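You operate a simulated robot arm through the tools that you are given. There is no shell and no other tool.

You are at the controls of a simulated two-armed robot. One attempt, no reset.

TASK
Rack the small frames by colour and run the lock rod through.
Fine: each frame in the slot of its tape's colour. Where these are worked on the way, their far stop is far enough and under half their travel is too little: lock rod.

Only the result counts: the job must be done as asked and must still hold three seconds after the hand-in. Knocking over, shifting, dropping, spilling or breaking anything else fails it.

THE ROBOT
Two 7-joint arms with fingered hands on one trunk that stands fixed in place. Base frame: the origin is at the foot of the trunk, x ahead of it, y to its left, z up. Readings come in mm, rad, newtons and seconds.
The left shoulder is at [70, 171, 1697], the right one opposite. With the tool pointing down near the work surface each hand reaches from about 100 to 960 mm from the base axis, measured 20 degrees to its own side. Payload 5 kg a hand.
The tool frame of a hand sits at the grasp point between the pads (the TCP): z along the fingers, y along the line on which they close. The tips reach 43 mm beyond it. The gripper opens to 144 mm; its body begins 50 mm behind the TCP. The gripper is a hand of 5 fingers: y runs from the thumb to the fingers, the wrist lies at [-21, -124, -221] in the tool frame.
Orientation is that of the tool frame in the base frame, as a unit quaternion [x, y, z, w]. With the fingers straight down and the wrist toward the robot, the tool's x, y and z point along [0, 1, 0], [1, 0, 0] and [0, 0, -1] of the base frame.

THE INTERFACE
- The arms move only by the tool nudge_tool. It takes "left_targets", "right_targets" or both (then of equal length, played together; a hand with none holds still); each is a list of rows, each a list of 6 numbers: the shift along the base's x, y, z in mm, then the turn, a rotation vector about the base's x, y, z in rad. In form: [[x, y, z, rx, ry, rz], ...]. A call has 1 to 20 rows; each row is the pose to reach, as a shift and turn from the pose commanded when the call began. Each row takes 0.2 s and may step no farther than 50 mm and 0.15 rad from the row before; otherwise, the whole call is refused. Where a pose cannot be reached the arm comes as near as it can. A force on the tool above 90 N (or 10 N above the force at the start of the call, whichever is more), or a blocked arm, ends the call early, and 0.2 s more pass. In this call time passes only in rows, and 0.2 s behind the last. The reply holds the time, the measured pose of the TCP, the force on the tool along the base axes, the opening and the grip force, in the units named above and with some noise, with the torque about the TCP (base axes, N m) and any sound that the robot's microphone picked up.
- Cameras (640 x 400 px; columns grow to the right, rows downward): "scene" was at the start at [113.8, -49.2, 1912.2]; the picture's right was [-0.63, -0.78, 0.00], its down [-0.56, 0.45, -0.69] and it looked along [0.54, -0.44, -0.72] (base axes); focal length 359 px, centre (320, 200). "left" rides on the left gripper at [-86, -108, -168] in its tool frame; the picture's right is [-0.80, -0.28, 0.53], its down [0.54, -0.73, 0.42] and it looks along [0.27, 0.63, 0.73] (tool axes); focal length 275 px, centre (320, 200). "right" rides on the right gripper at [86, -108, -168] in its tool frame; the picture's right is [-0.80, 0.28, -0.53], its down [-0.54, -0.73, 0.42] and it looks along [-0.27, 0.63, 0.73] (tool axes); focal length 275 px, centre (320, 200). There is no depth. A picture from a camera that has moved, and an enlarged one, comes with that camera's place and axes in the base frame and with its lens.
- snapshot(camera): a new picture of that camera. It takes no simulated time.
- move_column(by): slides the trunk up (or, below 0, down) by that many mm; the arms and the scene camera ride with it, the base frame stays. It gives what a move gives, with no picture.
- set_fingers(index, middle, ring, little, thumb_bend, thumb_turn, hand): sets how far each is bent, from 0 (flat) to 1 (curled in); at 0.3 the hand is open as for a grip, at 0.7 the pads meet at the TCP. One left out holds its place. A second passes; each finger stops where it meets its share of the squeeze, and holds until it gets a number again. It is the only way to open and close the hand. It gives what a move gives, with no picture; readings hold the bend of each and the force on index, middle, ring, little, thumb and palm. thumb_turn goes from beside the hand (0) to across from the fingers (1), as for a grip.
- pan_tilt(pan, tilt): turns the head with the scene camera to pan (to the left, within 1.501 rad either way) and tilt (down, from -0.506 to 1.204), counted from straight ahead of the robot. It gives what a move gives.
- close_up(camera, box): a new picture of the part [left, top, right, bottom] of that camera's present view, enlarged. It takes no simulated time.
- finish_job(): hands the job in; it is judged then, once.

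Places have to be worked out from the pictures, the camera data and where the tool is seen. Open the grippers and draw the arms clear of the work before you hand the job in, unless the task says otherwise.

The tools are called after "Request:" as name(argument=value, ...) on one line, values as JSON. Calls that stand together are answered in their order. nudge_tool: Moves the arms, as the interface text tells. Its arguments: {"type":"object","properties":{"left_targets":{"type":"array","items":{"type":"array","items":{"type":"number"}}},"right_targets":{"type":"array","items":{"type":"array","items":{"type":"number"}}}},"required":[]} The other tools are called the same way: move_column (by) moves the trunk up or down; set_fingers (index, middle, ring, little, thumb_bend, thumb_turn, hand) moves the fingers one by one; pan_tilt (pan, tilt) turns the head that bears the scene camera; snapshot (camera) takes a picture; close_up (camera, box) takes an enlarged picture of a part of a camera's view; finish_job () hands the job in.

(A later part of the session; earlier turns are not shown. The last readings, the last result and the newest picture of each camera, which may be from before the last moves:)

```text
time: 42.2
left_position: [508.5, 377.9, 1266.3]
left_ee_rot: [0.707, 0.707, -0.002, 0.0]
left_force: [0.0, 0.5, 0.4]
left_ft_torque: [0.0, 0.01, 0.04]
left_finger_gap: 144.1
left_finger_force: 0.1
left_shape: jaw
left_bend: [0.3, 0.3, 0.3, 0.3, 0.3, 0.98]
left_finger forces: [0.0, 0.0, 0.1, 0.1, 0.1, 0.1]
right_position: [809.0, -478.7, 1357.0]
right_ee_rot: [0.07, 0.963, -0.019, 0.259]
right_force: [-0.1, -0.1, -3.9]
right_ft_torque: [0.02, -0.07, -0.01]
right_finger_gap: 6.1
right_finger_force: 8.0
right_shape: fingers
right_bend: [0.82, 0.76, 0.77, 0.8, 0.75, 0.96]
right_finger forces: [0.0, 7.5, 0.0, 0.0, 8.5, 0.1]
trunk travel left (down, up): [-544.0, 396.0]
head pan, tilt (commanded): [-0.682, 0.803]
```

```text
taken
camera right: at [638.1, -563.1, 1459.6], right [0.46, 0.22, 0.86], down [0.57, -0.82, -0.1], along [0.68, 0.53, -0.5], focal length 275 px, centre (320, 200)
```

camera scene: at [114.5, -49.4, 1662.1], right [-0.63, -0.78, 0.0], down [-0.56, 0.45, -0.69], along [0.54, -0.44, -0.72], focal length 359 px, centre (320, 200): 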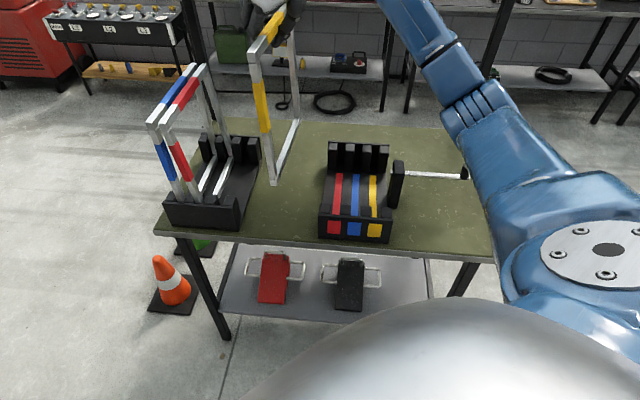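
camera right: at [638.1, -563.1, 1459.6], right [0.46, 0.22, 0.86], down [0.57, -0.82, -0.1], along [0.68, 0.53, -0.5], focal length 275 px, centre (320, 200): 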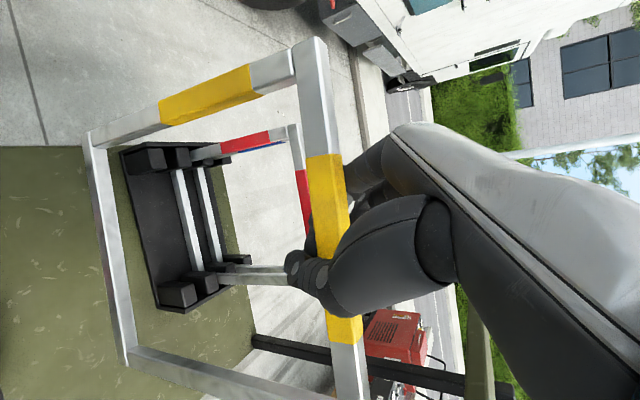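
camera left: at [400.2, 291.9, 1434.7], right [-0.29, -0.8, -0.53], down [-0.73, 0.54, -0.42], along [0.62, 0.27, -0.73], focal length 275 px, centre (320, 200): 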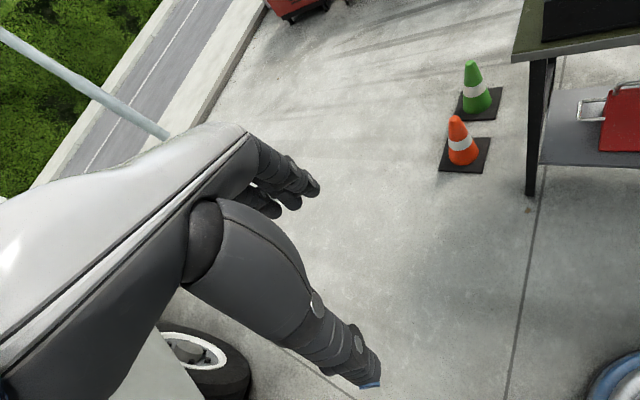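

The turn worked and the frame stayed put in the grip, now near heading -48°. I zoom to measure its exact pose before carrying it to the rack.

Request:
close_up(camera="scene", box=[240, 100, 320, 200])

Request:
close_up(camera="scene", box=[230, 0, 320, 70])

Request:
close_up(camera="right", box=[60, 20, 360, 200])

Request:
close_up(camera="right", box=[60, 200, 380, 400])

```text
4.00 times, centred on (280, 150) of scene
camera zoom: at [114.5, -49.4, 1662.1], right [-0.63, -0.78, 0.0], down [-0.56, 0.45, -0.69], along [0.54, -0.44, -0.72], focal length 1437 px, centre (480, 400)
```

zoom: 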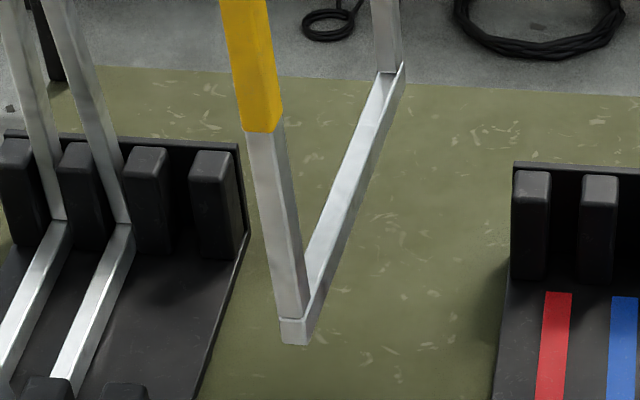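

```text
5.71 times, centred on (275, 35) of scene
camera zoom: at [114.5, -49.4, 1662.1], right [-0.63, -0.78, 0.0], down [-0.56, 0.45, -0.69], along [0.54, -0.44, -0.72], focal length 2053 px, centre (577, 1143)
```

zoom: 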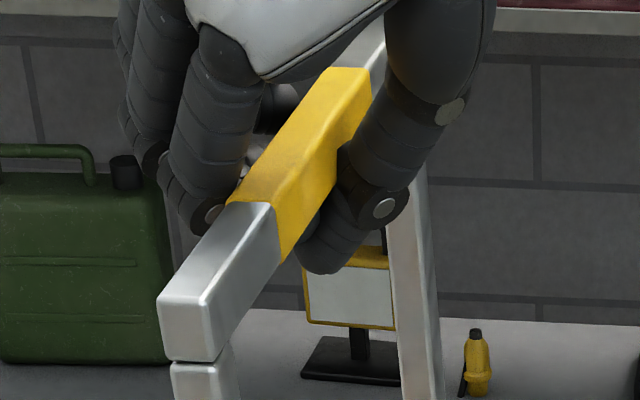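

```text
2.13 times, centred on (210, 110) of right
camera zoom: at [638.1, -563.1, 1459.6], right [0.46, 0.22, 0.86], down [0.57, -0.82, -0.1], along [0.68, 0.53, -0.5], focal length 587 px, centre (555, 392)
```

zoom: 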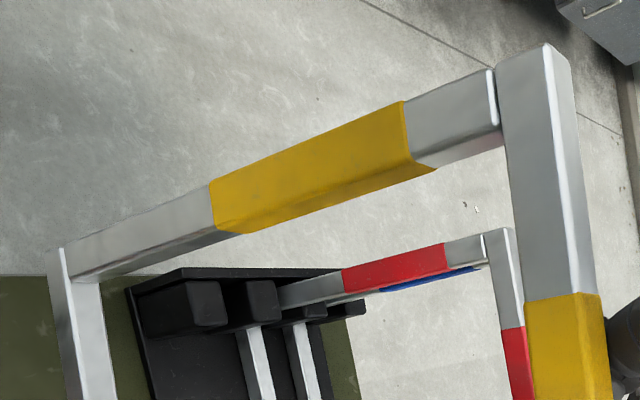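

```text
2.00 times, centred on (220, 300) of right
camera zoom: at [638.1, -563.1, 1459.6], right [0.46, 0.22, 0.86], down [0.57, -0.82, -0.1], along [0.68, 0.53, -0.5], focal length 551 px, centre (520, 0)
```

zoom: 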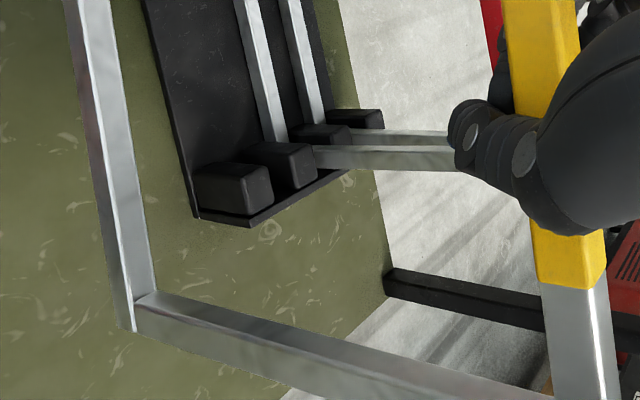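

Measured: the frame is 18 mm thick, about 334 tall, heading -48.4°, leaning about 2.4° with the far end 12 mm low. I carry it over the yellow slot (r≈157) while trimming those angles, keeping its bottom about 70 mm above the posts.

Request:
nudge_tool(right_targets=[[-8, -8, 0, 0.0005, -0.004, 0.004], [-20, -20, 0, 0.001, -0.008, 0.009], [-34, -35, 0, 0.0015, -0.013, 0.014], [-48, -49, 0, 0.002, -0.018, 0.019], [-62, -64, 0, 0.0025, -0.022, 0.023], [-76, -78, 0, 0.003, -0.026, 0.027], [-90, -93, 0, 0.0035, -0.03, 0.031], [-104, -107, 0, 0.004, -0.034, 0.035], [-118, -122, 0, 0.0045, -0.038, 0.039], [-132, -136, 0, 0.005, -0.042, 0.043], [-146, -151, 0, 0.0055, -0.046, 0.047], [-160, -165, 0, 0.006, -0.05, 0.051], [-172, -177, 0, 0.006, -0.053, 0.055], [-183, -188, 0, 0.006, -0.053, 0.055], [-191, -196.5, 0, 0.006, -0.053, 0.055]])

Request:
snapshot(camera="scene")

Request:
close_up(camera="scene", box=[300, 120, 420, 250])

Request:
snapshot(camera="right")

```text
time: 45.4
left_position: [506.9, 376.8, 1268.3]
left_ee_rot: [0.707, 0.707, 0.0, -0.001]
left_force: [-0.9, -0.6, -0.3]
left_ft_torque: [0.02, -0.01, -0.04]
left_finger_gap: 143.7
left_finger_force: 0.3
left_shape: jaw
left_bend: [0.3, 0.3, 0.3, 0.3, 0.3, 0.98]
left_finger forces: [0.1, 0.0, 0.0, 0.0, 0.0, 0.0]
right_position: [617.5, -675.9, 1355.4]
right_ee_rot: [0.045, 0.958, -0.007, 0.285]
right_force: [1.0, 0.0, -3.3]
right_ft_torque: [-0.02, -0.02, 0.03]
right_finger_gap: 7.5
right_finger_force: 9.5
right_shape: fingers
right_bend: [0.83, 0.76, 0.77, 0.8, 0.76, 0.96]
right_finger forces: [0.1, 8.1, 0.0, 0.1, 10.3, 0.0]
trunk travel left (down, up): [-544.0, 396.0]
head pan, tilt (commanded): [-0.682, 0.803]
```

```text
taken
camera scene: at [113.7, -50.0, 1662.2], right [-0.63, -0.78, 0.0], down [-0.56, 0.45, -0.69], along [0.54, -0.44, -0.72], focal length 359 px, centre (320, 200)
```

scene: 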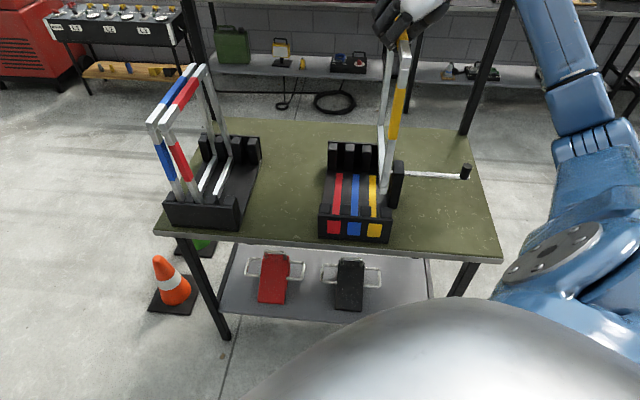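

```text
3.08 times, centred on (360, 185) of scene
camera zoom: at [113.7, -50.0, 1662.2], right [-0.63, -0.78, 0.0], down [-0.56, 0.45, -0.69], along [0.54, -0.44, -0.72], focal length 1106 px, centre (197, 246)
```

zoom: 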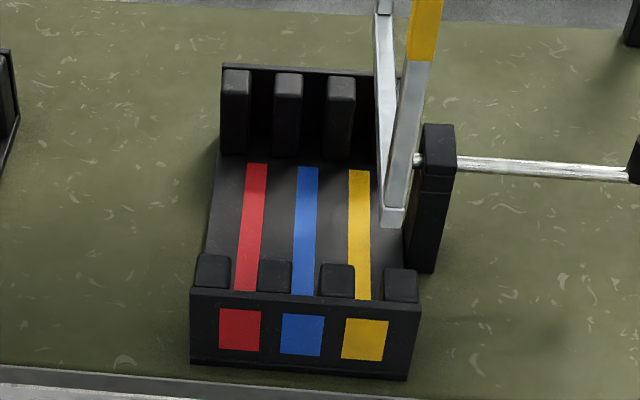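

```text
taken
camera right: at [445.9, -769.5, 1448.3], right [0.4, 0.24, 0.88], down [0.62, -0.78, -0.07], along [0.68, 0.57, -0.46], focal length 275 px, centre (320, 200)
```

right: 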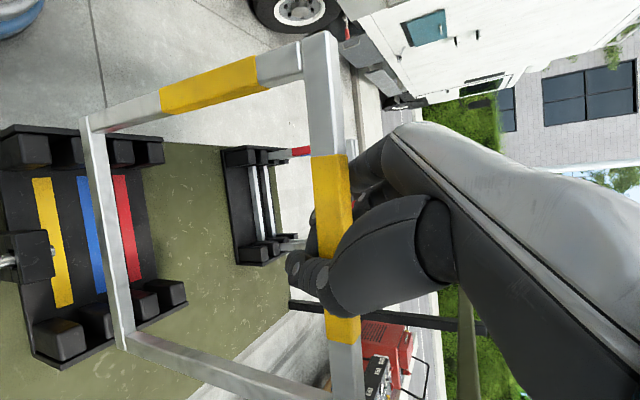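

The frame hovers above the yellow slot. I zoom in to measure the alignment of its bottom bar with the slot posts.

Request:
close_up(camera="scene", box=[350, 115, 420, 200])

Request:
close_up(camera="scene", box=[360, 20, 430, 110])

Request:
close_up(camera="right", box=[0, 90, 360, 400])

Request:
close_up(camera="right", box=[60, 20, 360, 160])

```text
4.71 times, centred on (385, 158) of scene
camera zoom: at [113.7, -50.0, 1662.2], right [-0.63, -0.78, 0.0], down [-0.56, 0.45, -0.69], along [0.54, -0.44, -0.72], focal length 1691 px, centre (14, 400)
```

zoom: 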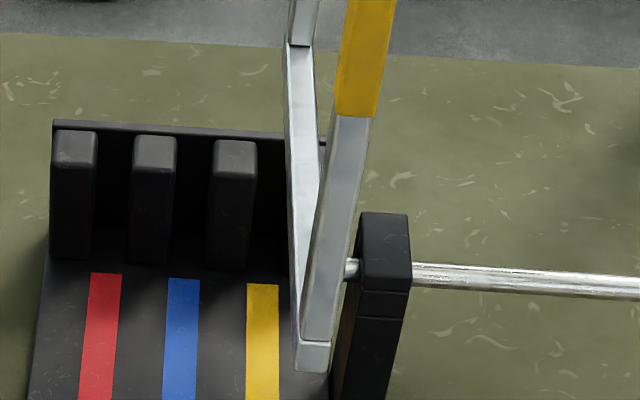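

```text
4.44 times, centred on (395, 65) of scene
camera zoom: at [113.7, -50.0, 1662.2], right [-0.63, -0.78, 0.0], down [-0.56, 0.45, -0.69], along [0.54, -0.44, -0.72], focal length 1597 px, centre (-13, 800)
```

zoom: 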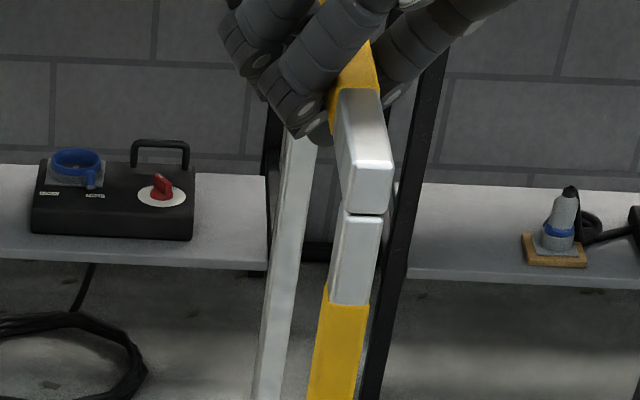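

```text
1.29 times, centred on (180, 245) of right
camera zoom: at [445.9, -769.5, 1448.3], right [0.4, 0.24, 0.88], down [0.62, -0.78, -0.07], along [0.68, 0.57, -0.46], focal length 355 px, centre (501, 142)
```

zoom: 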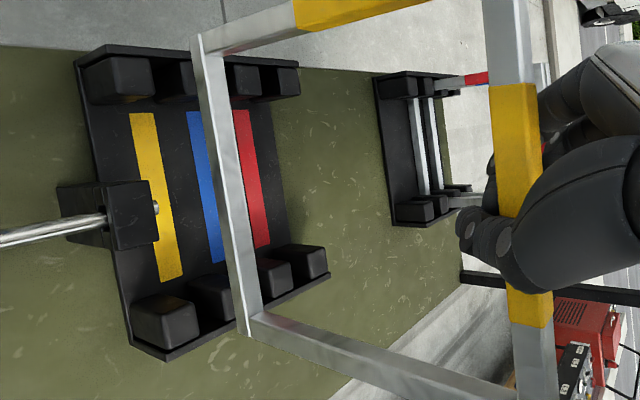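

```text
2.13 times, centred on (210, 90) of right
camera zoom: at [445.9, -769.5, 1448.3], right [0.4, 0.24, 0.88], down [0.62, -0.78, -0.07], along [0.68, 0.57, -0.46], focal length 587 px, centre (555, 435)
```

zoom: 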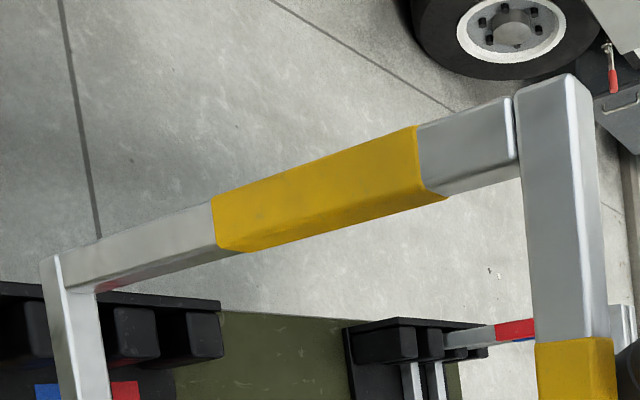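

The frame now stands vertical and at the right heading; its centre is at r≈161 (slot is ≈156.5) and its near end sits about 12 mm too close to the front wall. I shift it by that amount and lower it to just above the posts.

Request:
nudge_tool(right_targets=[[4, -2, -10, 0, 0, 0], [8, -4, -20, 0, 0, 0], [12, -5, -30, 0, 0, 0], [12, -5, -40, 0, 0, 0], [12, -5, -50, 0, 0, 0]])

Request:
close_up(camera="scene", box=[330, 120, 430, 240])

Request:
close_up(camera="right", box=[0, 80, 280, 360])

```text
time: 46.6
left_position: [507.3, 376.6, 1266.0]
left_ee_rot: [0.707, 0.707, 0.0, -0.002]
left_force: [-0.1, -0.1, 0.1]
left_ft_torque: [0.03, 0.0, 0.0]
left_finger_gap: 143.9
left_finger_force: 0.1
left_shape: jaw
left_bend: [0.3, 0.3, 0.3, 0.3, 0.3, 0.98]
left_finger forces: [0.0, 0.0, 0.0, 0.0, 0.1, 0.0]
right_position: [629.7, -681.2, 1306.9]
right_ee_rot: [0.044, 0.958, -0.007, 0.282]
right_force: [-0.1, 0.4, -4.4]
right_ft_torque: [-0.05, -0.04, 0.02]
right_finger_gap: 8.0
right_finger_force: 9.1
right_shape: fingers
right_bend: [0.84, 0.76, 0.77, 0.8, 0.76, 0.96]
right_finger forces: [0.1, 8.0, 0.1, 0.1, 11.1, 0.0]
trunk travel left (down, up): [-544.0, 396.0]
head pan, tilt (commanded): [-0.682, 0.803]
```

```text
3.33 times, centred on (380, 180) of scene
camera zoom: at [114.2, -49.9, 1662.1], right [-0.63, -0.78, 0.0], down [-0.56, 0.45, -0.69], along [0.54, -0.44, -0.72], focal length 1198 px, centre (120, 267)
```

zoom: 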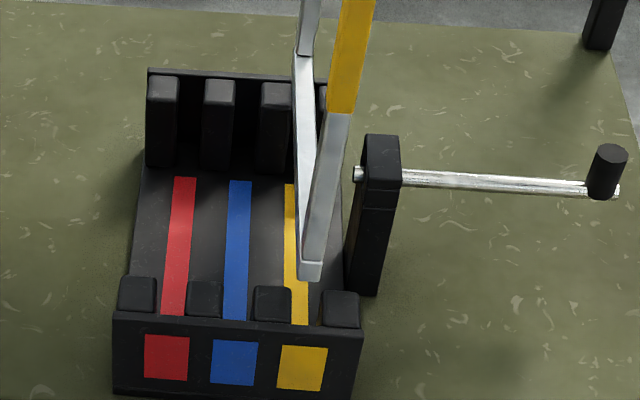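

```text
1.43 times, centred on (140, 220) of right
camera zoom: at [458.1, -774.6, 1398.5], right [0.4, 0.24, 0.88], down [0.62, -0.78, -0.07], along [0.68, 0.57, -0.46], focal length 393 px, centre (577, 171)
```

zoom: 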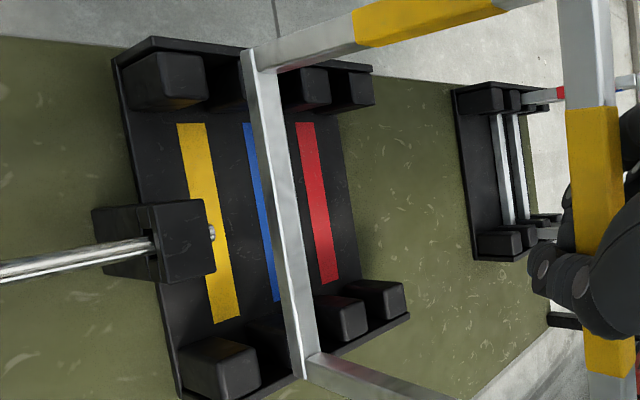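

The near bottom now reads r≈151 against a slot at r≈155.5, slightly over-shifted. I check the top of the frame to see if it is still vertical.

Request:
close_up(camera="scene", box=[360, 30, 430, 120])

Request:
close_up(camera="right", box=[60, 20, 360, 160])

Request:
close_up(camera="scene", box=[360, 170, 410, 220])

Request:
close_up(camera="scene", box=[360, 130, 410, 170])

```text
4.44 times, centred on (395, 75) of scene
camera zoom: at [114.2, -49.9, 1662.1], right [-0.63, -0.78, 0.0], down [-0.56, 0.45, -0.69], along [0.54, -0.44, -0.72], focal length 1597 px, centre (-13, 756)
```

zoom: 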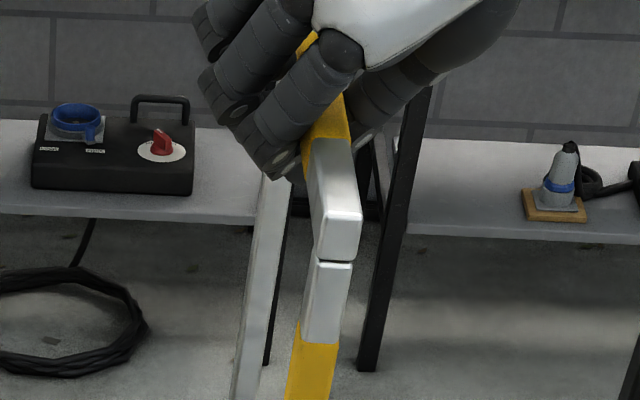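

```text
2.13 times, centred on (210, 90) of right
camera zoom: at [458.1, -774.6, 1398.5], right [0.4, 0.24, 0.88], down [0.62, -0.78, -0.07], along [0.68, 0.57, -0.46], focal length 587 px, centre (555, 435)
```

zoom: 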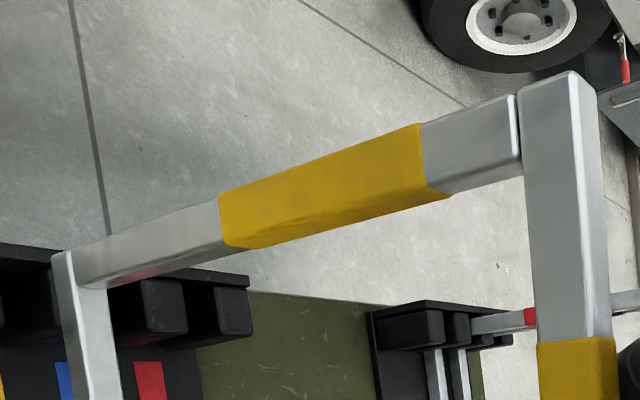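

```text
8.00 times, centred on (385, 195) of scene
camera zoom: at [114.2, -49.9, 1662.1], right [-0.63, -0.78, 0.0], down [-0.56, 0.45, -0.69], along [0.54, -0.44, -0.72], focal length 2875 px, centre (-200, 240)
```

zoom: 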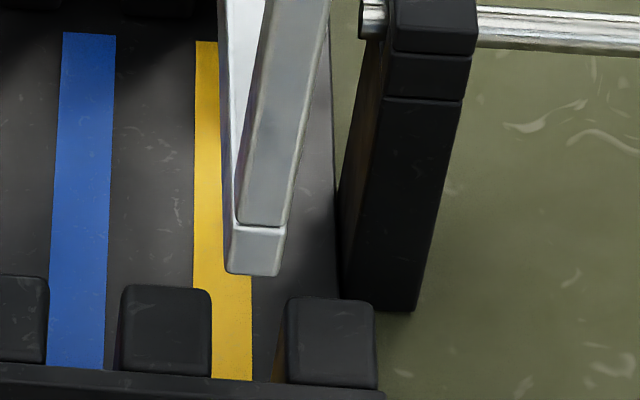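

```text
10.00 times, centred on (385, 150) of scene
camera zoom: at [114.2, -49.9, 1662.1], right [-0.63, -0.78, 0.0], down [-0.56, 0.45, -0.69], along [0.54, -0.44, -0.72], focal length 3593 px, centre (-330, 700)
```

zoom: 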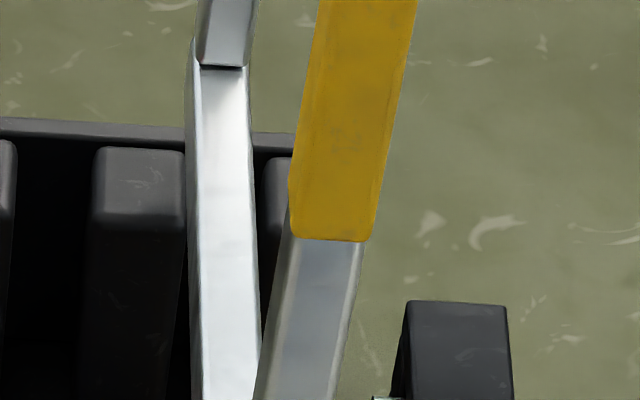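

The frame leans about 0.9° and is 0.7° off in heading; slot centre reads r≈154.3. I apply these small trims before lowering.

Request:
nudge_tool(right_targets=[[0, -1, 0, -0.005, 0.005, -0.006], [0.7, -2.1, 0, -0.01, 0.01, -0.012]])

Request:
close_up(camera="scene", box=[360, 170, 410, 220])

Request:
close_up(camera="scene", box=[360, 130, 410, 170])

```text
time: 47.2
left_position: [507.1, 376.6, 1267.8]
left_ee_rot: [0.707, 0.707, -0.001, -0.002]
left_force: [-0.5, -0.6, 0.6]
left_ft_torque: [0.01, 0.01, 0.01]
left_finger_gap: 143.8
left_finger_force: 0.1
left_shape: jaw
left_bend: [0.3, 0.3, 0.3, 0.3, 0.3, 0.98]
left_finger forces: [0.0, 0.0, 0.0, 0.0, 0.0, 0.0]
right_position: [629.1, -681.6, 1305.1]
right_ee_rot: [0.05, 0.959, -0.013, 0.279]
right_force: [0.0, -0.9, -4.7]
right_ft_torque: [0.0, -0.04, -0.01]
right_finger_gap: 7.8
right_finger_force: 9.6
right_shape: fingers
right_bend: [0.84, 0.76, 0.77, 0.8, 0.76, 0.96]
right_finger forces: [0.0, 7.9, 0.1, 0.0, 11.3, 0.1]
trunk travel left (down, up): [-544.0, 396.0]
head pan, tilt (commanded): [-0.682, 0.803]
```

```text
8.00 times, centred on (385, 195) of scene
camera zoom: at [114.2, -49.7, 1662.1], right [-0.63, -0.78, 0.0], down [-0.56, 0.45, -0.69], along [0.54, -0.44, -0.72], focal length 2875 px, centre (-200, 240)
```

zoom: 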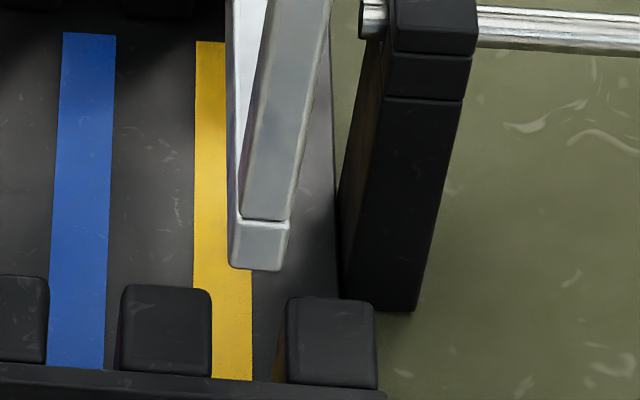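

```text
10.00 times, centred on (385, 150) of scene
camera zoom: at [114.2, -49.7, 1662.1], right [-0.63, -0.78, 0.0], down [-0.56, 0.45, -0.69], along [0.54, -0.44, -0.72], focal length 3593 px, centre (-330, 700)
```

zoom: 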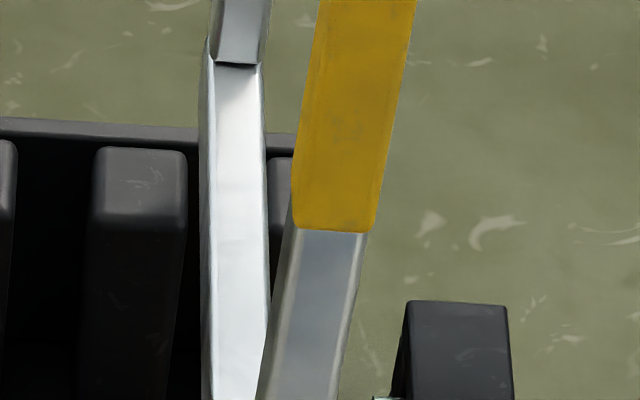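

Heading is now right; the frame is about 2 mm left of slot centre. I shift that and lower another 25 mm to just above the post tops.

Request:
nudge_tool(right_targets=[[-1.6, -1.6, -5, 0, 0, 0], [-1.6, -1.6, -15, 0, 0, 0], [-1.6, -1.6, -25, 0, 0, 0]])

Request:
close_up(camera="scene", box=[360, 175, 410, 225])

Request:
close_up(camera="scene", box=[360, 135, 410, 175])

Request:
close_up(camera="right", box=[0, 80, 280, 400])

```text
time: 48.0
left_position: [509.6, 377.1, 1267.1]
left_ee_rot: [0.707, 0.707, -0.002, -0.002]
left_force: [-0.5, -0.1, 0.4]
left_ft_torque: [-0.01, -0.04, 0.01]
left_finger_gap: 143.9
left_finger_force: 0.1
left_shape: jaw
left_bend: [0.3, 0.3, 0.3, 0.3, 0.3, 0.98]
left_finger forces: [0.0, 0.0, 0.0, 0.0, 0.1, 0.0]
right_position: [629.2, -683.3, 1283.2]
right_ee_rot: [0.049, 0.959, -0.013, 0.279]
right_force: [-0.8, -0.1, -4.9]
right_ft_torque: [0.0, -0.02, 0.04]
right_finger_gap: 8.3
right_finger_force: 9.3
right_shape: fingers
right_bend: [0.84, 0.76, 0.77, 0.8, 0.76, 0.96]
right_finger forces: [0.0, 7.6, 0.1, 0.0, 11.4, 0.0]
trunk travel left (down, up): [-544.0, 396.0]
head pan, tilt (commanded): [-0.682, 0.803]
```

```text
8.00 times, centred on (385, 200) of scene
camera zoom: at [114.3, -49.7, 1662.1], right [-0.63, -0.78, 0.0], down [-0.56, 0.45, -0.69], along [0.54, -0.44, -0.72], focal length 2875 px, centre (-200, 200)
```

zoom: 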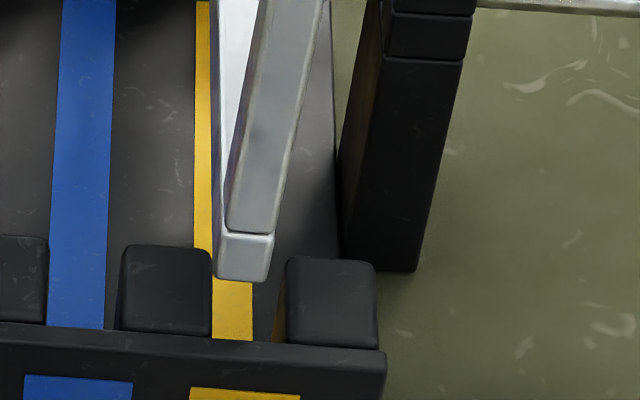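

```text
10.00 times, centred on (385, 155) of scene
camera zoom: at [114.3, -49.7, 1662.1], right [-0.63, -0.78, 0.0], down [-0.56, 0.45, -0.69], along [0.54, -0.44, -0.72], focal length 3593 px, centre (-330, 650)
```

zoom: 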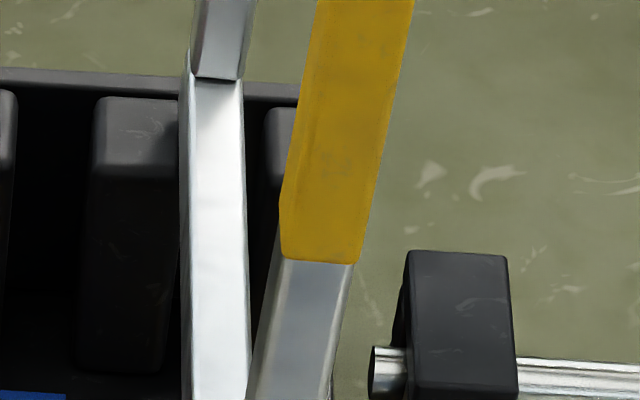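

```text
1.25 times, centred on (140, 240) of right
camera zoom: at [457.4, -775.4, 1377.5], right [0.41, 0.24, 0.88], down [0.61, -0.79, -0.07], along [0.68, 0.56, -0.47], focal length 344 px, centre (545, 150)
```

zoom: 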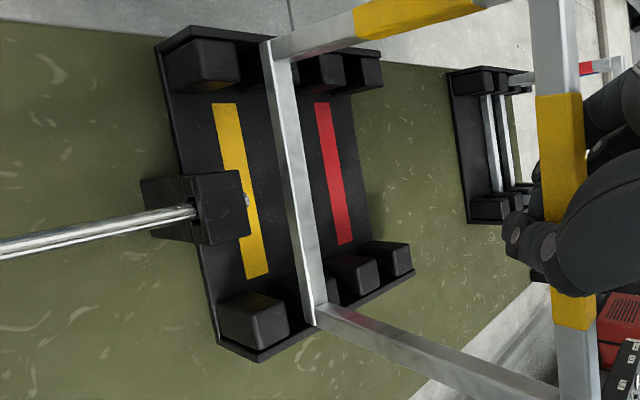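

The bottom reads about 5 mm left now, which suggests the frame may be swinging slightly. I hold still for a moment and re-measure.

Request:
nudge_tool(right_targets=[[0, 0, 0, 0, 0, 0], [0, 0, 0, 0, 0, 0], [0, 0, 0, 0, 0, 0], [0, 0, 0, 0, 0, 0], [0, 0, 0, 0, 0, 0]])

Request:
close_up(camera="scene", box=[360, 175, 410, 225])

Request:
close_up(camera="scene", box=[360, 30, 430, 120])

Request:
close_up(camera="right", box=[60, 20, 360, 160])

```text
time: 49.2
left_position: [506.6, 377.4, 1267.9]
left_ee_rot: [0.707, 0.707, -0.002, -0.001]
left_force: [0.4, 0.1, 0.3]
left_ft_torque: [0.01, 0.0, 0.02]
left_finger_gap: 143.6
left_finger_force: 0.0
left_shape: jaw
left_bend: [0.3, 0.3, 0.3, 0.3, 0.3, 0.98]
left_finger forces: [0.0, 0.1, 0.0, 0.0, 0.0, 0.1]
right_position: [628.9, -683.6, 1283.2]
right_ee_rot: [0.049, 0.959, -0.012, 0.279]
right_force: [0.6, 0.1, -4.0]
right_ft_torque: [-0.03, -0.04, 0.02]
right_finger_gap: 8.7
right_finger_force: 9.1
right_shape: fingers
right_bend: [0.84, 0.76, 0.77, 0.8, 0.76, 0.96]
right_finger forces: [0.0, 7.4, 0.1, 0.1, 11.8, 0.1]
trunk travel left (down, up): [-544.0, 396.0]
head pan, tilt (commanded): [-0.682, 0.803]
```

```text
8.00 times, centred on (385, 200) of scene
camera zoom: at [114.1, -49.5, 1662.1], right [-0.63, -0.78, 0.0], down [-0.56, 0.45, -0.69], along [0.54, -0.44, -0.72], focal length 2875 px, centre (-200, 200)
```

zoom: 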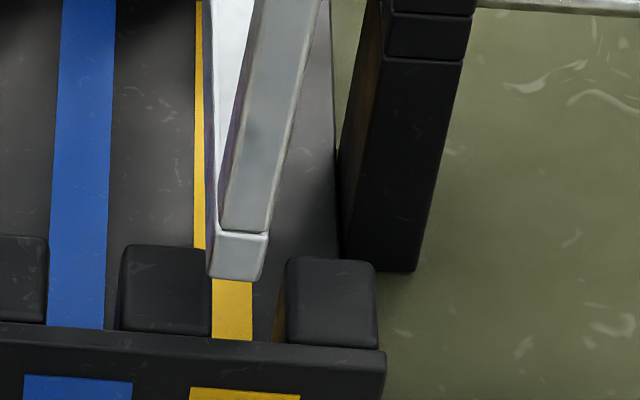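

```text
4.44 times, centred on (395, 75) of scene
camera zoom: at [114.1, -49.5, 1662.1], right [-0.63, -0.78, 0.0], down [-0.56, 0.45, -0.69], along [0.54, -0.44, -0.72], focal length 1597 px, centre (-13, 756)
```

zoom: 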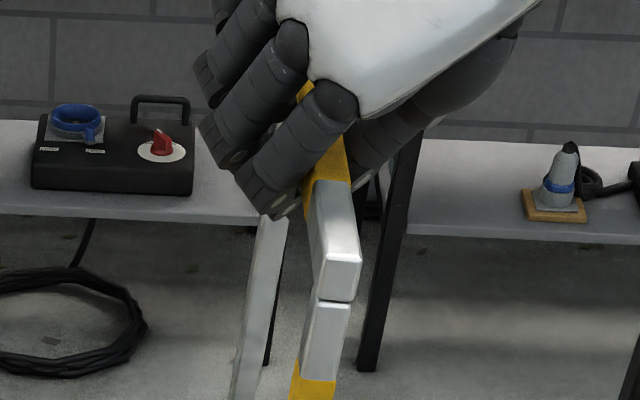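

```text
2.13 times, centred on (210, 90) of right
camera zoom: at [457.2, -775.4, 1377.9], right [0.41, 0.24, 0.88], down [0.61, -0.79, -0.07], along [0.68, 0.56, -0.47], focal length 587 px, centre (555, 435)
```

zoom: 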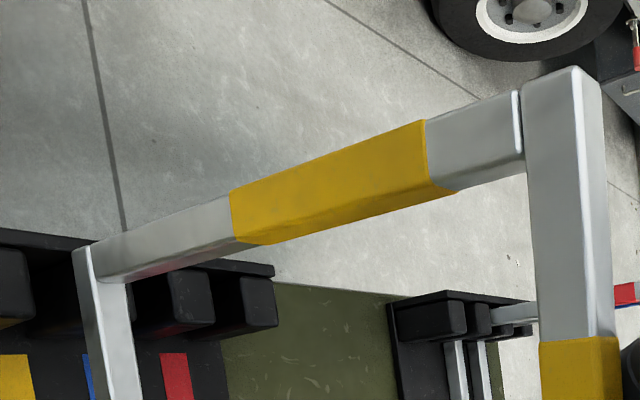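

The index finger is still creeping closed (0.79→0.84) and rolling the bar, leaning the frame about 2°. I back it off slightly to stop that.

Request:
set_fingers(hand="right", index=0.81)

Request:
close_up(camera="scene", box=[360, 175, 410, 225])

Request:
close_up(camera="scene", box=[360, 30, 430, 120])

```text
time: 50.2
left_position: [508.8, 377.0, 1267.5]
left_ee_rot: [0.707, 0.707, -0.002, -0.001]
left_force: [0.0, 1.2, -0.5]
left_ft_torque: [-0.01, 0.02, 0.01]
left_finger_gap: 143.6
left_finger_force: 0.0
left_shape: jaw
left_bend: [0.3, 0.3, 0.3, 0.3, 0.3, 0.98]
left_finger forces: [0.1, 0.1, 0.0, 0.0, 0.0, 0.1]
right_position: [629.5, -684.2, 1283.0]
right_ee_rot: [0.048, 0.959, -0.014, 0.278]
right_force: [-0.1, 0.3, -3.8]
right_ft_torque: [-0.02, -0.03, 0.01]
right_finger_gap: 6.3
right_finger_force: 7.1
right_shape: fingers
right_bend: [0.81, 0.76, 0.77, 0.8, 0.74, 0.97]
right_finger forces: [0.1, 6.4, 0.1, 0.1, 6.9, 0.0]
trunk travel left (down, up): [-544.0, 396.0]
head pan, tilt (commanded): [-0.682, 0.803]
```

```text
8.00 times, centred on (385, 200) of scene
camera zoom: at [114.1, -49.6, 1662.1], right [-0.63, -0.78, 0.0], down [-0.56, 0.45, -0.69], along [0.54, -0.44, -0.72], focal length 2875 px, centre (-200, 200)
```

zoom: 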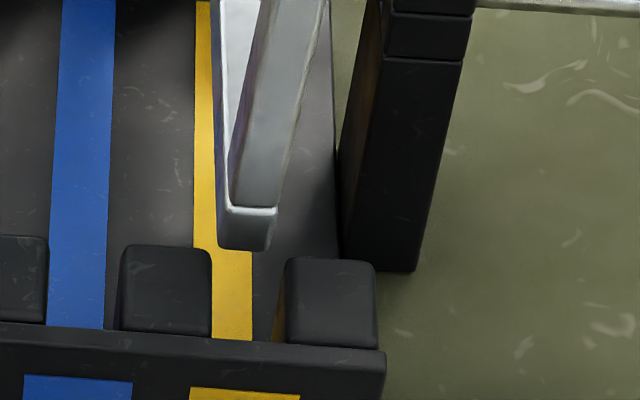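

```text
4.44 times, centred on (395, 75) of scene
camera zoom: at [114.1, -49.6, 1662.1], right [-0.63, -0.78, 0.0], down [-0.56, 0.45, -0.69], along [0.54, -0.44, -0.72], focal length 1597 px, centre (-13, 756)
```

zoom: 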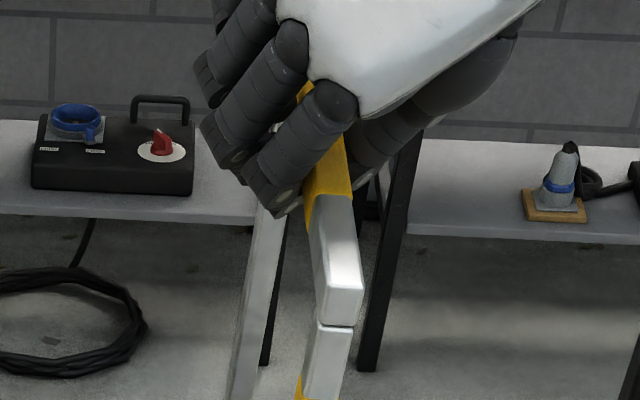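

Backing the index off changed the frame's pitch: the index supports the bar from below, so it acts as a pitch adjuster. I set it to 0.825 to level the frame, raise 15 mm and trim roll and position.

Request:
nudge_tool(right_targets=[[0, 0, 15, 0, 0, 0], [-1.5, 7, 15, -0.0125, 0.0125, 0], [-3.1, 13.9, 15, -0.0255, 0.0255, 0]])

Request:
set_fingers(hand="right", index=0.825)

Request:
close_up(camera="scene", box=[360, 170, 410, 220])

Request:
close_up(camera="scene", box=[360, 30, 430, 120])

Request:
close_up(camera="right", box=[60, 20, 360, 160])

Request:
close_up(camera="scene", box=[360, 130, 410, 170])

```text
time: 51.0
left_position: [508.7, 377.8, 1267.9]
left_ee_rot: [0.707, 0.707, -0.002, 0.0]
left_force: [0.0, -0.5, 0.8]
left_ft_torque: [0.02, 0.02, 0.01]
left_finger_gap: 143.9
left_finger_force: 0.0
left_shape: jaw
left_bend: [0.3, 0.3, 0.3, 0.3, 0.3, 0.98]
left_finger forces: [0.1, 0.1, 0.1, 0.0, 0.0, 0.0]
right_position: [625.3, -668.9, 1298.7]
right_ee_rot: [0.045, 0.962, -0.027, 0.267]
right_force: [-0.2, 0.1, -3.6]
right_ft_torque: [0.03, -0.01, 0.0]
right_finger_gap: 6.1
right_finger_force: 6.7
right_shape: fingers
right_bend: [0.81, 0.76, 0.77, 0.8, 0.74, 0.97]
right_finger forces: [0.0, 6.7, 0.0, 0.0, 6.6, 0.1]
trunk travel left (down, up): [-544.0, 396.0]
head pan, tilt (commanded): [-0.682, 0.803]
```

```text
time: 52.0
left_position: [506.9, 375.7, 1266.2]
left_ee_rot: [0.707, 0.707, -0.002, -0.001]
left_force: [-0.6, 0.5, 0.2]
left_ft_torque: [0.01, 0.01, 0.02]
left_finger_gap: 143.7
left_finger_force: 0.0
left_shape: jaw
left_bend: [0.3, 0.3, 0.3, 0.3, 0.3, 0.98]
left_finger forces: [0.0, 0.0, 0.0, 0.0, 0.0, 0.0]
right_position: [625.0, -669.1, 1297.7]
right_ee_rot: [0.046, 0.962, -0.026, 0.267]
right_force: [0.0, -0.2, -3.8]
right_ft_torque: [0.08, -0.03, 0.0]
right_finger_gap: 6.8
right_finger_force: 6.7
right_shape: fingers
right_bend: [0.81, 0.76, 0.77, 0.8, 0.74, 0.97]
right_finger forces: [0.1, 6.6, 0.0, 0.1, 6.9, 0.0]
trunk travel left (down, up): [-544.0, 396.0]
head pan, tilt (commanded): [-0.682, 0.803]
```

```text
8.00 times, centred on (385, 195) of scene
camera zoom: at [114.1, -49.5, 1662.1], right [-0.63, -0.78, 0.0], down [-0.56, 0.45, -0.69], along [0.54, -0.44, -0.72], focal length 2875 px, centre (-200, 240)
```

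zoom: 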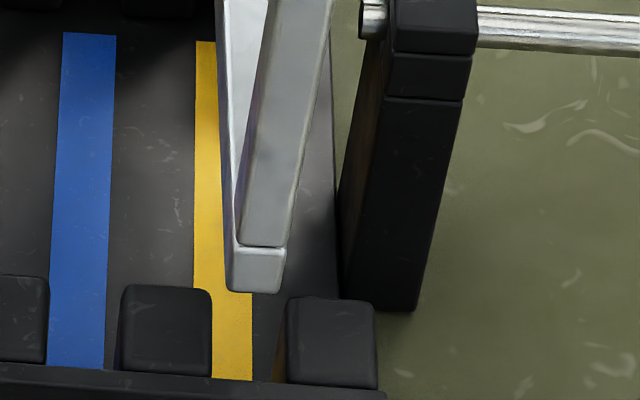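

```text
4.44 times, centred on (395, 75) of scene
camera zoom: at [114.1, -49.5, 1662.1], right [-0.63, -0.78, 0.0], down [-0.56, 0.45, -0.69], along [0.54, -0.44, -0.72], focal length 1597 px, centre (-13, 756)
```

zoom: 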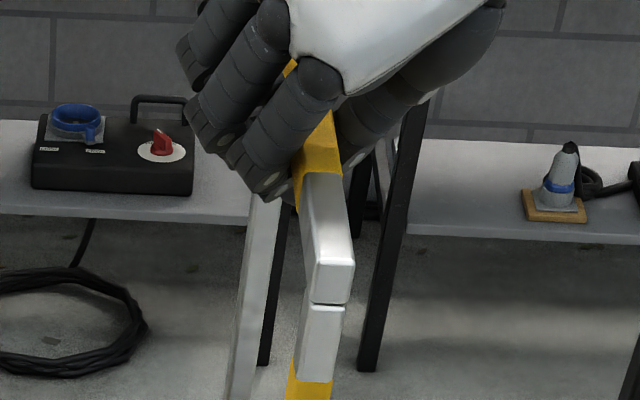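

```text
2.13 times, centred on (210, 90) of right
camera zoom: at [456.4, -758.2, 1399.9], right [0.43, 0.26, 0.86], down [0.61, -0.79, -0.06], along [0.67, 0.55, -0.5], focal length 587 px, centre (555, 435)
```

zoom: 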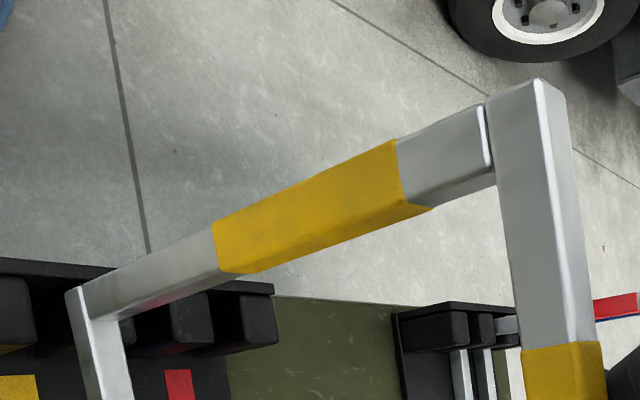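

```text
10.00 times, centred on (385, 150) of scene
camera zoom: at [114.1, -49.5, 1662.1], right [-0.63, -0.78, 0.0], down [-0.56, 0.45, -0.69], along [0.54, -0.44, -0.72], focal length 3593 px, centre (-330, 700)
```

zoom: 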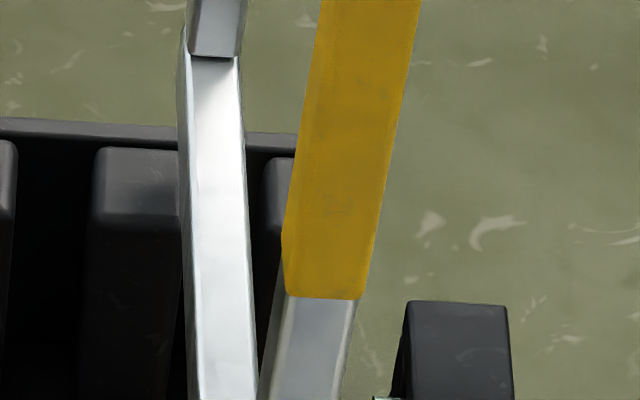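

Roll and pitch are now within 0.5°. The far end sits about 7 mm left (heading 1.3° off) and the centre is about 5 mm left of the slot, so I trim yaw and shift.

Request:
nudge_tool(right_targets=[[-3, -0.5, 0, 0, 0, -0.012], [-6, -1, 0, 0, 0, -0.0235], [-6, -1, 0, 0, 0, -0.0235], [-6, -1, 0, 0, 0, -0.0235]])

Request:
close_up(camera="scene", box=[360, 170, 410, 220])

Request:
close_up(camera="scene", box=[360, 130, 410, 170])

Request:
close_up(camera="right", box=[0, 80, 280, 400])

```text
time: 53.0
left_position: [508.3, 376.7, 1267.1]
left_ee_rot: [0.707, 0.707, -0.001, 0.0]
left_force: [-1.0, -0.3, 0.8]
left_ft_torque: [0.05, 0.03, 0.02]
left_finger_gap: 144.2
left_finger_force: 0.1
left_shape: jaw
left_bend: [0.3, 0.3, 0.3, 0.3, 0.3, 0.98]
left_finger forces: [0.0, 0.0, 0.0, 0.0, 0.0, 0.0]
right_position: [619.7, -670.5, 1297.9]
right_ee_rot: [0.057, 0.962, -0.029, 0.267]
right_force: [-0.1, 0.1, -4.4]
right_ft_torque: [0.02, -0.04, 0.03]
right_finger_gap: 6.9
right_finger_force: 6.7
right_shape: fingers
right_bend: [0.81, 0.76, 0.77, 0.8, 0.74, 0.97]
right_finger forces: [0.1, 6.4, 0.0, 0.0, 6.8, 0.0]
trunk travel left (down, up): [-544.0, 396.0]
head pan, tilt (commanded): [-0.682, 0.803]
```

```text
8.00 times, centred on (385, 195) of scene
camera zoom: at [114.1, -49.5, 1662.1], right [-0.63, -0.78, 0.0], down [-0.56, 0.45, -0.69], along [0.54, -0.44, -0.72], focal length 2875 px, centre (-200, 240)
```

zoom: 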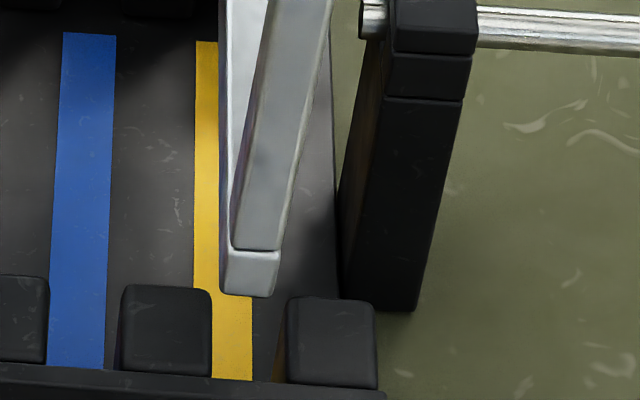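

```text
10.00 times, centred on (385, 150) of scene
camera zoom: at [114.1, -49.5, 1662.1], right [-0.63, -0.78, 0.0], down [-0.56, 0.45, -0.69], along [0.54, -0.44, -0.72], focal length 3593 px, centre (-330, 700)
```

zoom: 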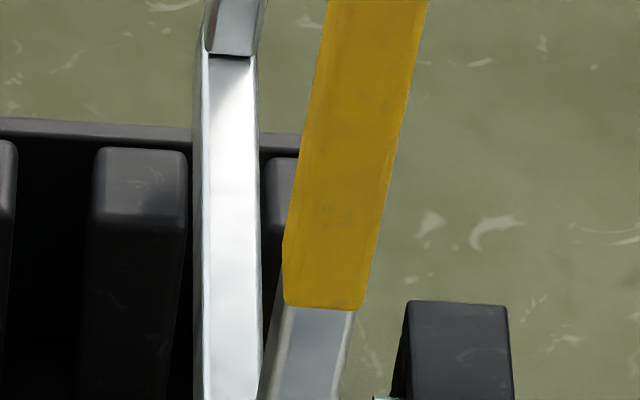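

```text
1.25 times, centred on (140, 240) of right
camera zoom: at [448.1, -755.7, 1399.9], right [0.44, 0.25, 0.86], down [0.59, -0.81, -0.06], along [0.68, 0.53, -0.5], focal length 344 px, centre (545, 150)
```

zoom: 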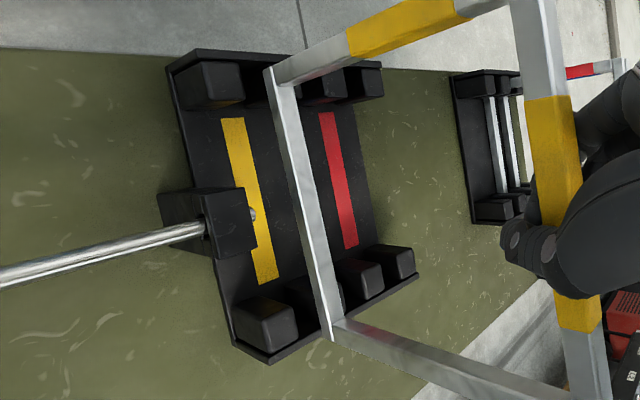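

Heading is now good, but the bottom lagged the shift (r≈150.5 vs slot 154.3). I check the top's position to see how much is lean.

Request:
close_up(camera="scene", box=[360, 30, 430, 120])

Request:
close_up(camera="right", box=[60, 20, 360, 160])

```text
4.44 times, centred on (395, 75) of scene
camera zoom: at [114.1, -49.5, 1662.1], right [-0.63, -0.78, 0.0], down [-0.56, 0.45, -0.69], along [0.54, -0.44, -0.72], focal length 1597 px, centre (-13, 756)
```

zoom: 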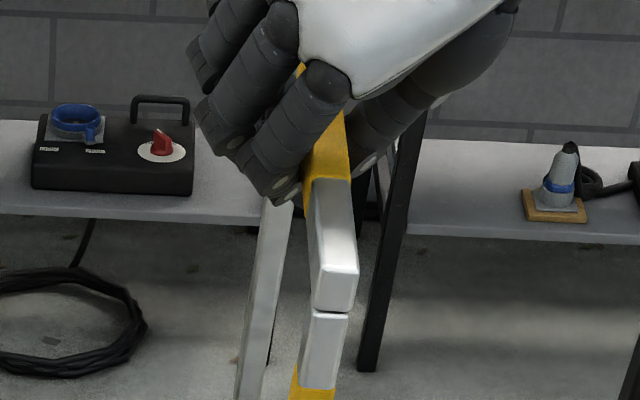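

```text
2.13 times, centred on (210, 90) of right
camera zoom: at [448.1, -755.7, 1399.9], right [0.44, 0.25, 0.86], down [0.59, -0.81, -0.06], along [0.68, 0.53, -0.5], focal length 587 px, centre (555, 435)
```

zoom: 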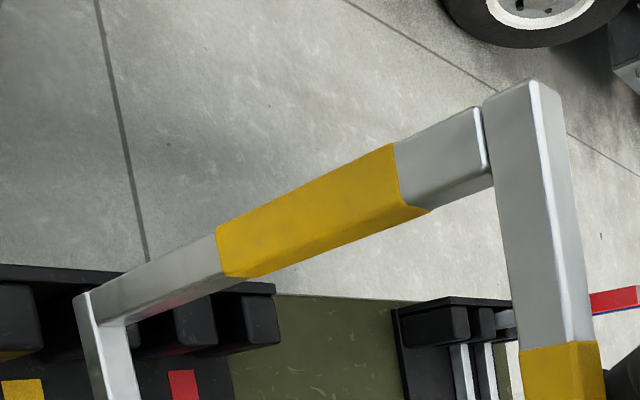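

The frame rolls a bit in the pinch each time the hand shifts; simulated time only passes in moves, so I'll trim roll and position and descend in the same call, then look.

Request:
nudge_tool(right_targets=[[-0.5, 1.6, 0, -0.0075, 0.0075, 0], [-1, 3.2, -3, -0.0148, 0.0148, 0], [-1, 3.2, -12, -0.0148, 0.0148, 0], [-1, 3.2, -21, -0.0148, 0.0148, 0]])

Request:
close_up(camera="scene", box=[360, 175, 410, 225])

Request:
close_up(camera="scene", box=[360, 135, 410, 175])

Request:
close_up(camera="right", box=[60, 60, 260, 180])

```text
time: 54.0
left_position: [508.5, 376.8, 1266.6]
left_ee_rot: [0.707, 0.707, -0.001, -0.001]
left_force: [0.6, -0.6, 0.1]
left_ft_torque: [0.01, 0.03, -0.02]
left_finger_gap: 143.8
left_finger_force: 0.0
left_shape: jaw
left_bend: [0.3, 0.3, 0.3, 0.3, 0.3, 0.98]
left_finger forces: [0.0, 0.0, 0.0, 0.1, 0.0, 0.0]
right_position: [617.7, -669.2, 1276.2]
right_ee_rot: [0.055, 0.963, -0.037, 0.261]
right_force: [-0.7, 0.1, -4.0]
right_ft_torque: [0.02, -0.01, 0.0]
right_finger_gap: 6.8
right_finger_force: 6.5
right_shape: fingers
right_bend: [0.81, 0.76, 0.77, 0.8, 0.74, 0.97]
right_finger forces: [0.0, 6.6, 0.0, 0.0, 6.8, 0.0]
trunk travel left (down, up): [-544.0, 396.0]
head pan, tilt (commanded): [-0.682, 0.803]
```

```text
8.00 times, centred on (385, 200) of scene
camera zoom: at [114.3, -49.8, 1662.1], right [-0.63, -0.78, 0.0], down [-0.56, 0.45, -0.69], along [0.54, -0.44, -0.72], focal length 2875 px, centre (-200, 200)
```

zoom: 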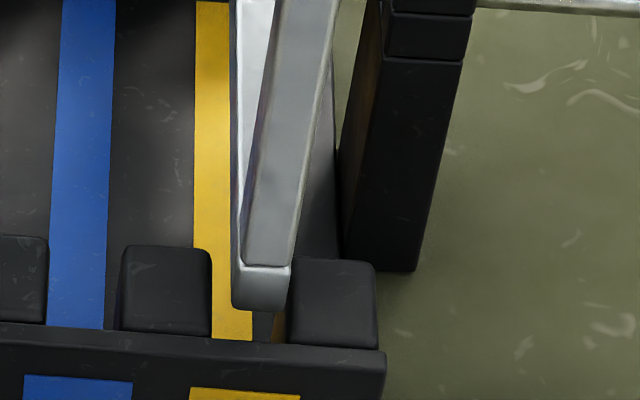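

```text
10.00 times, centred on (385, 155) of scene
camera zoom: at [114.3, -49.8, 1662.1], right [-0.63, -0.78, 0.0], down [-0.56, 0.45, -0.69], along [0.54, -0.44, -0.72], focal length 3593 px, centre (-330, 650)
```

zoom: 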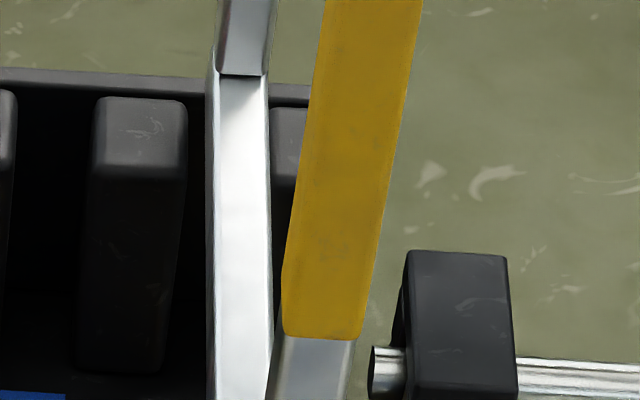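

```text
3.20 times, centred on (160, 120) of right
camera zoom: at [448.9, -751.7, 1381.4], right [0.45, 0.27, 0.85], down [0.59, -0.81, -0.06], along [0.67, 0.53, -0.52], focal length 881 px, centre (832, 456)
```

zoom: 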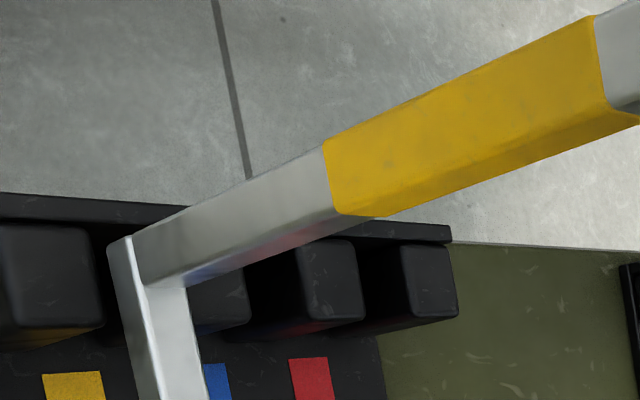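

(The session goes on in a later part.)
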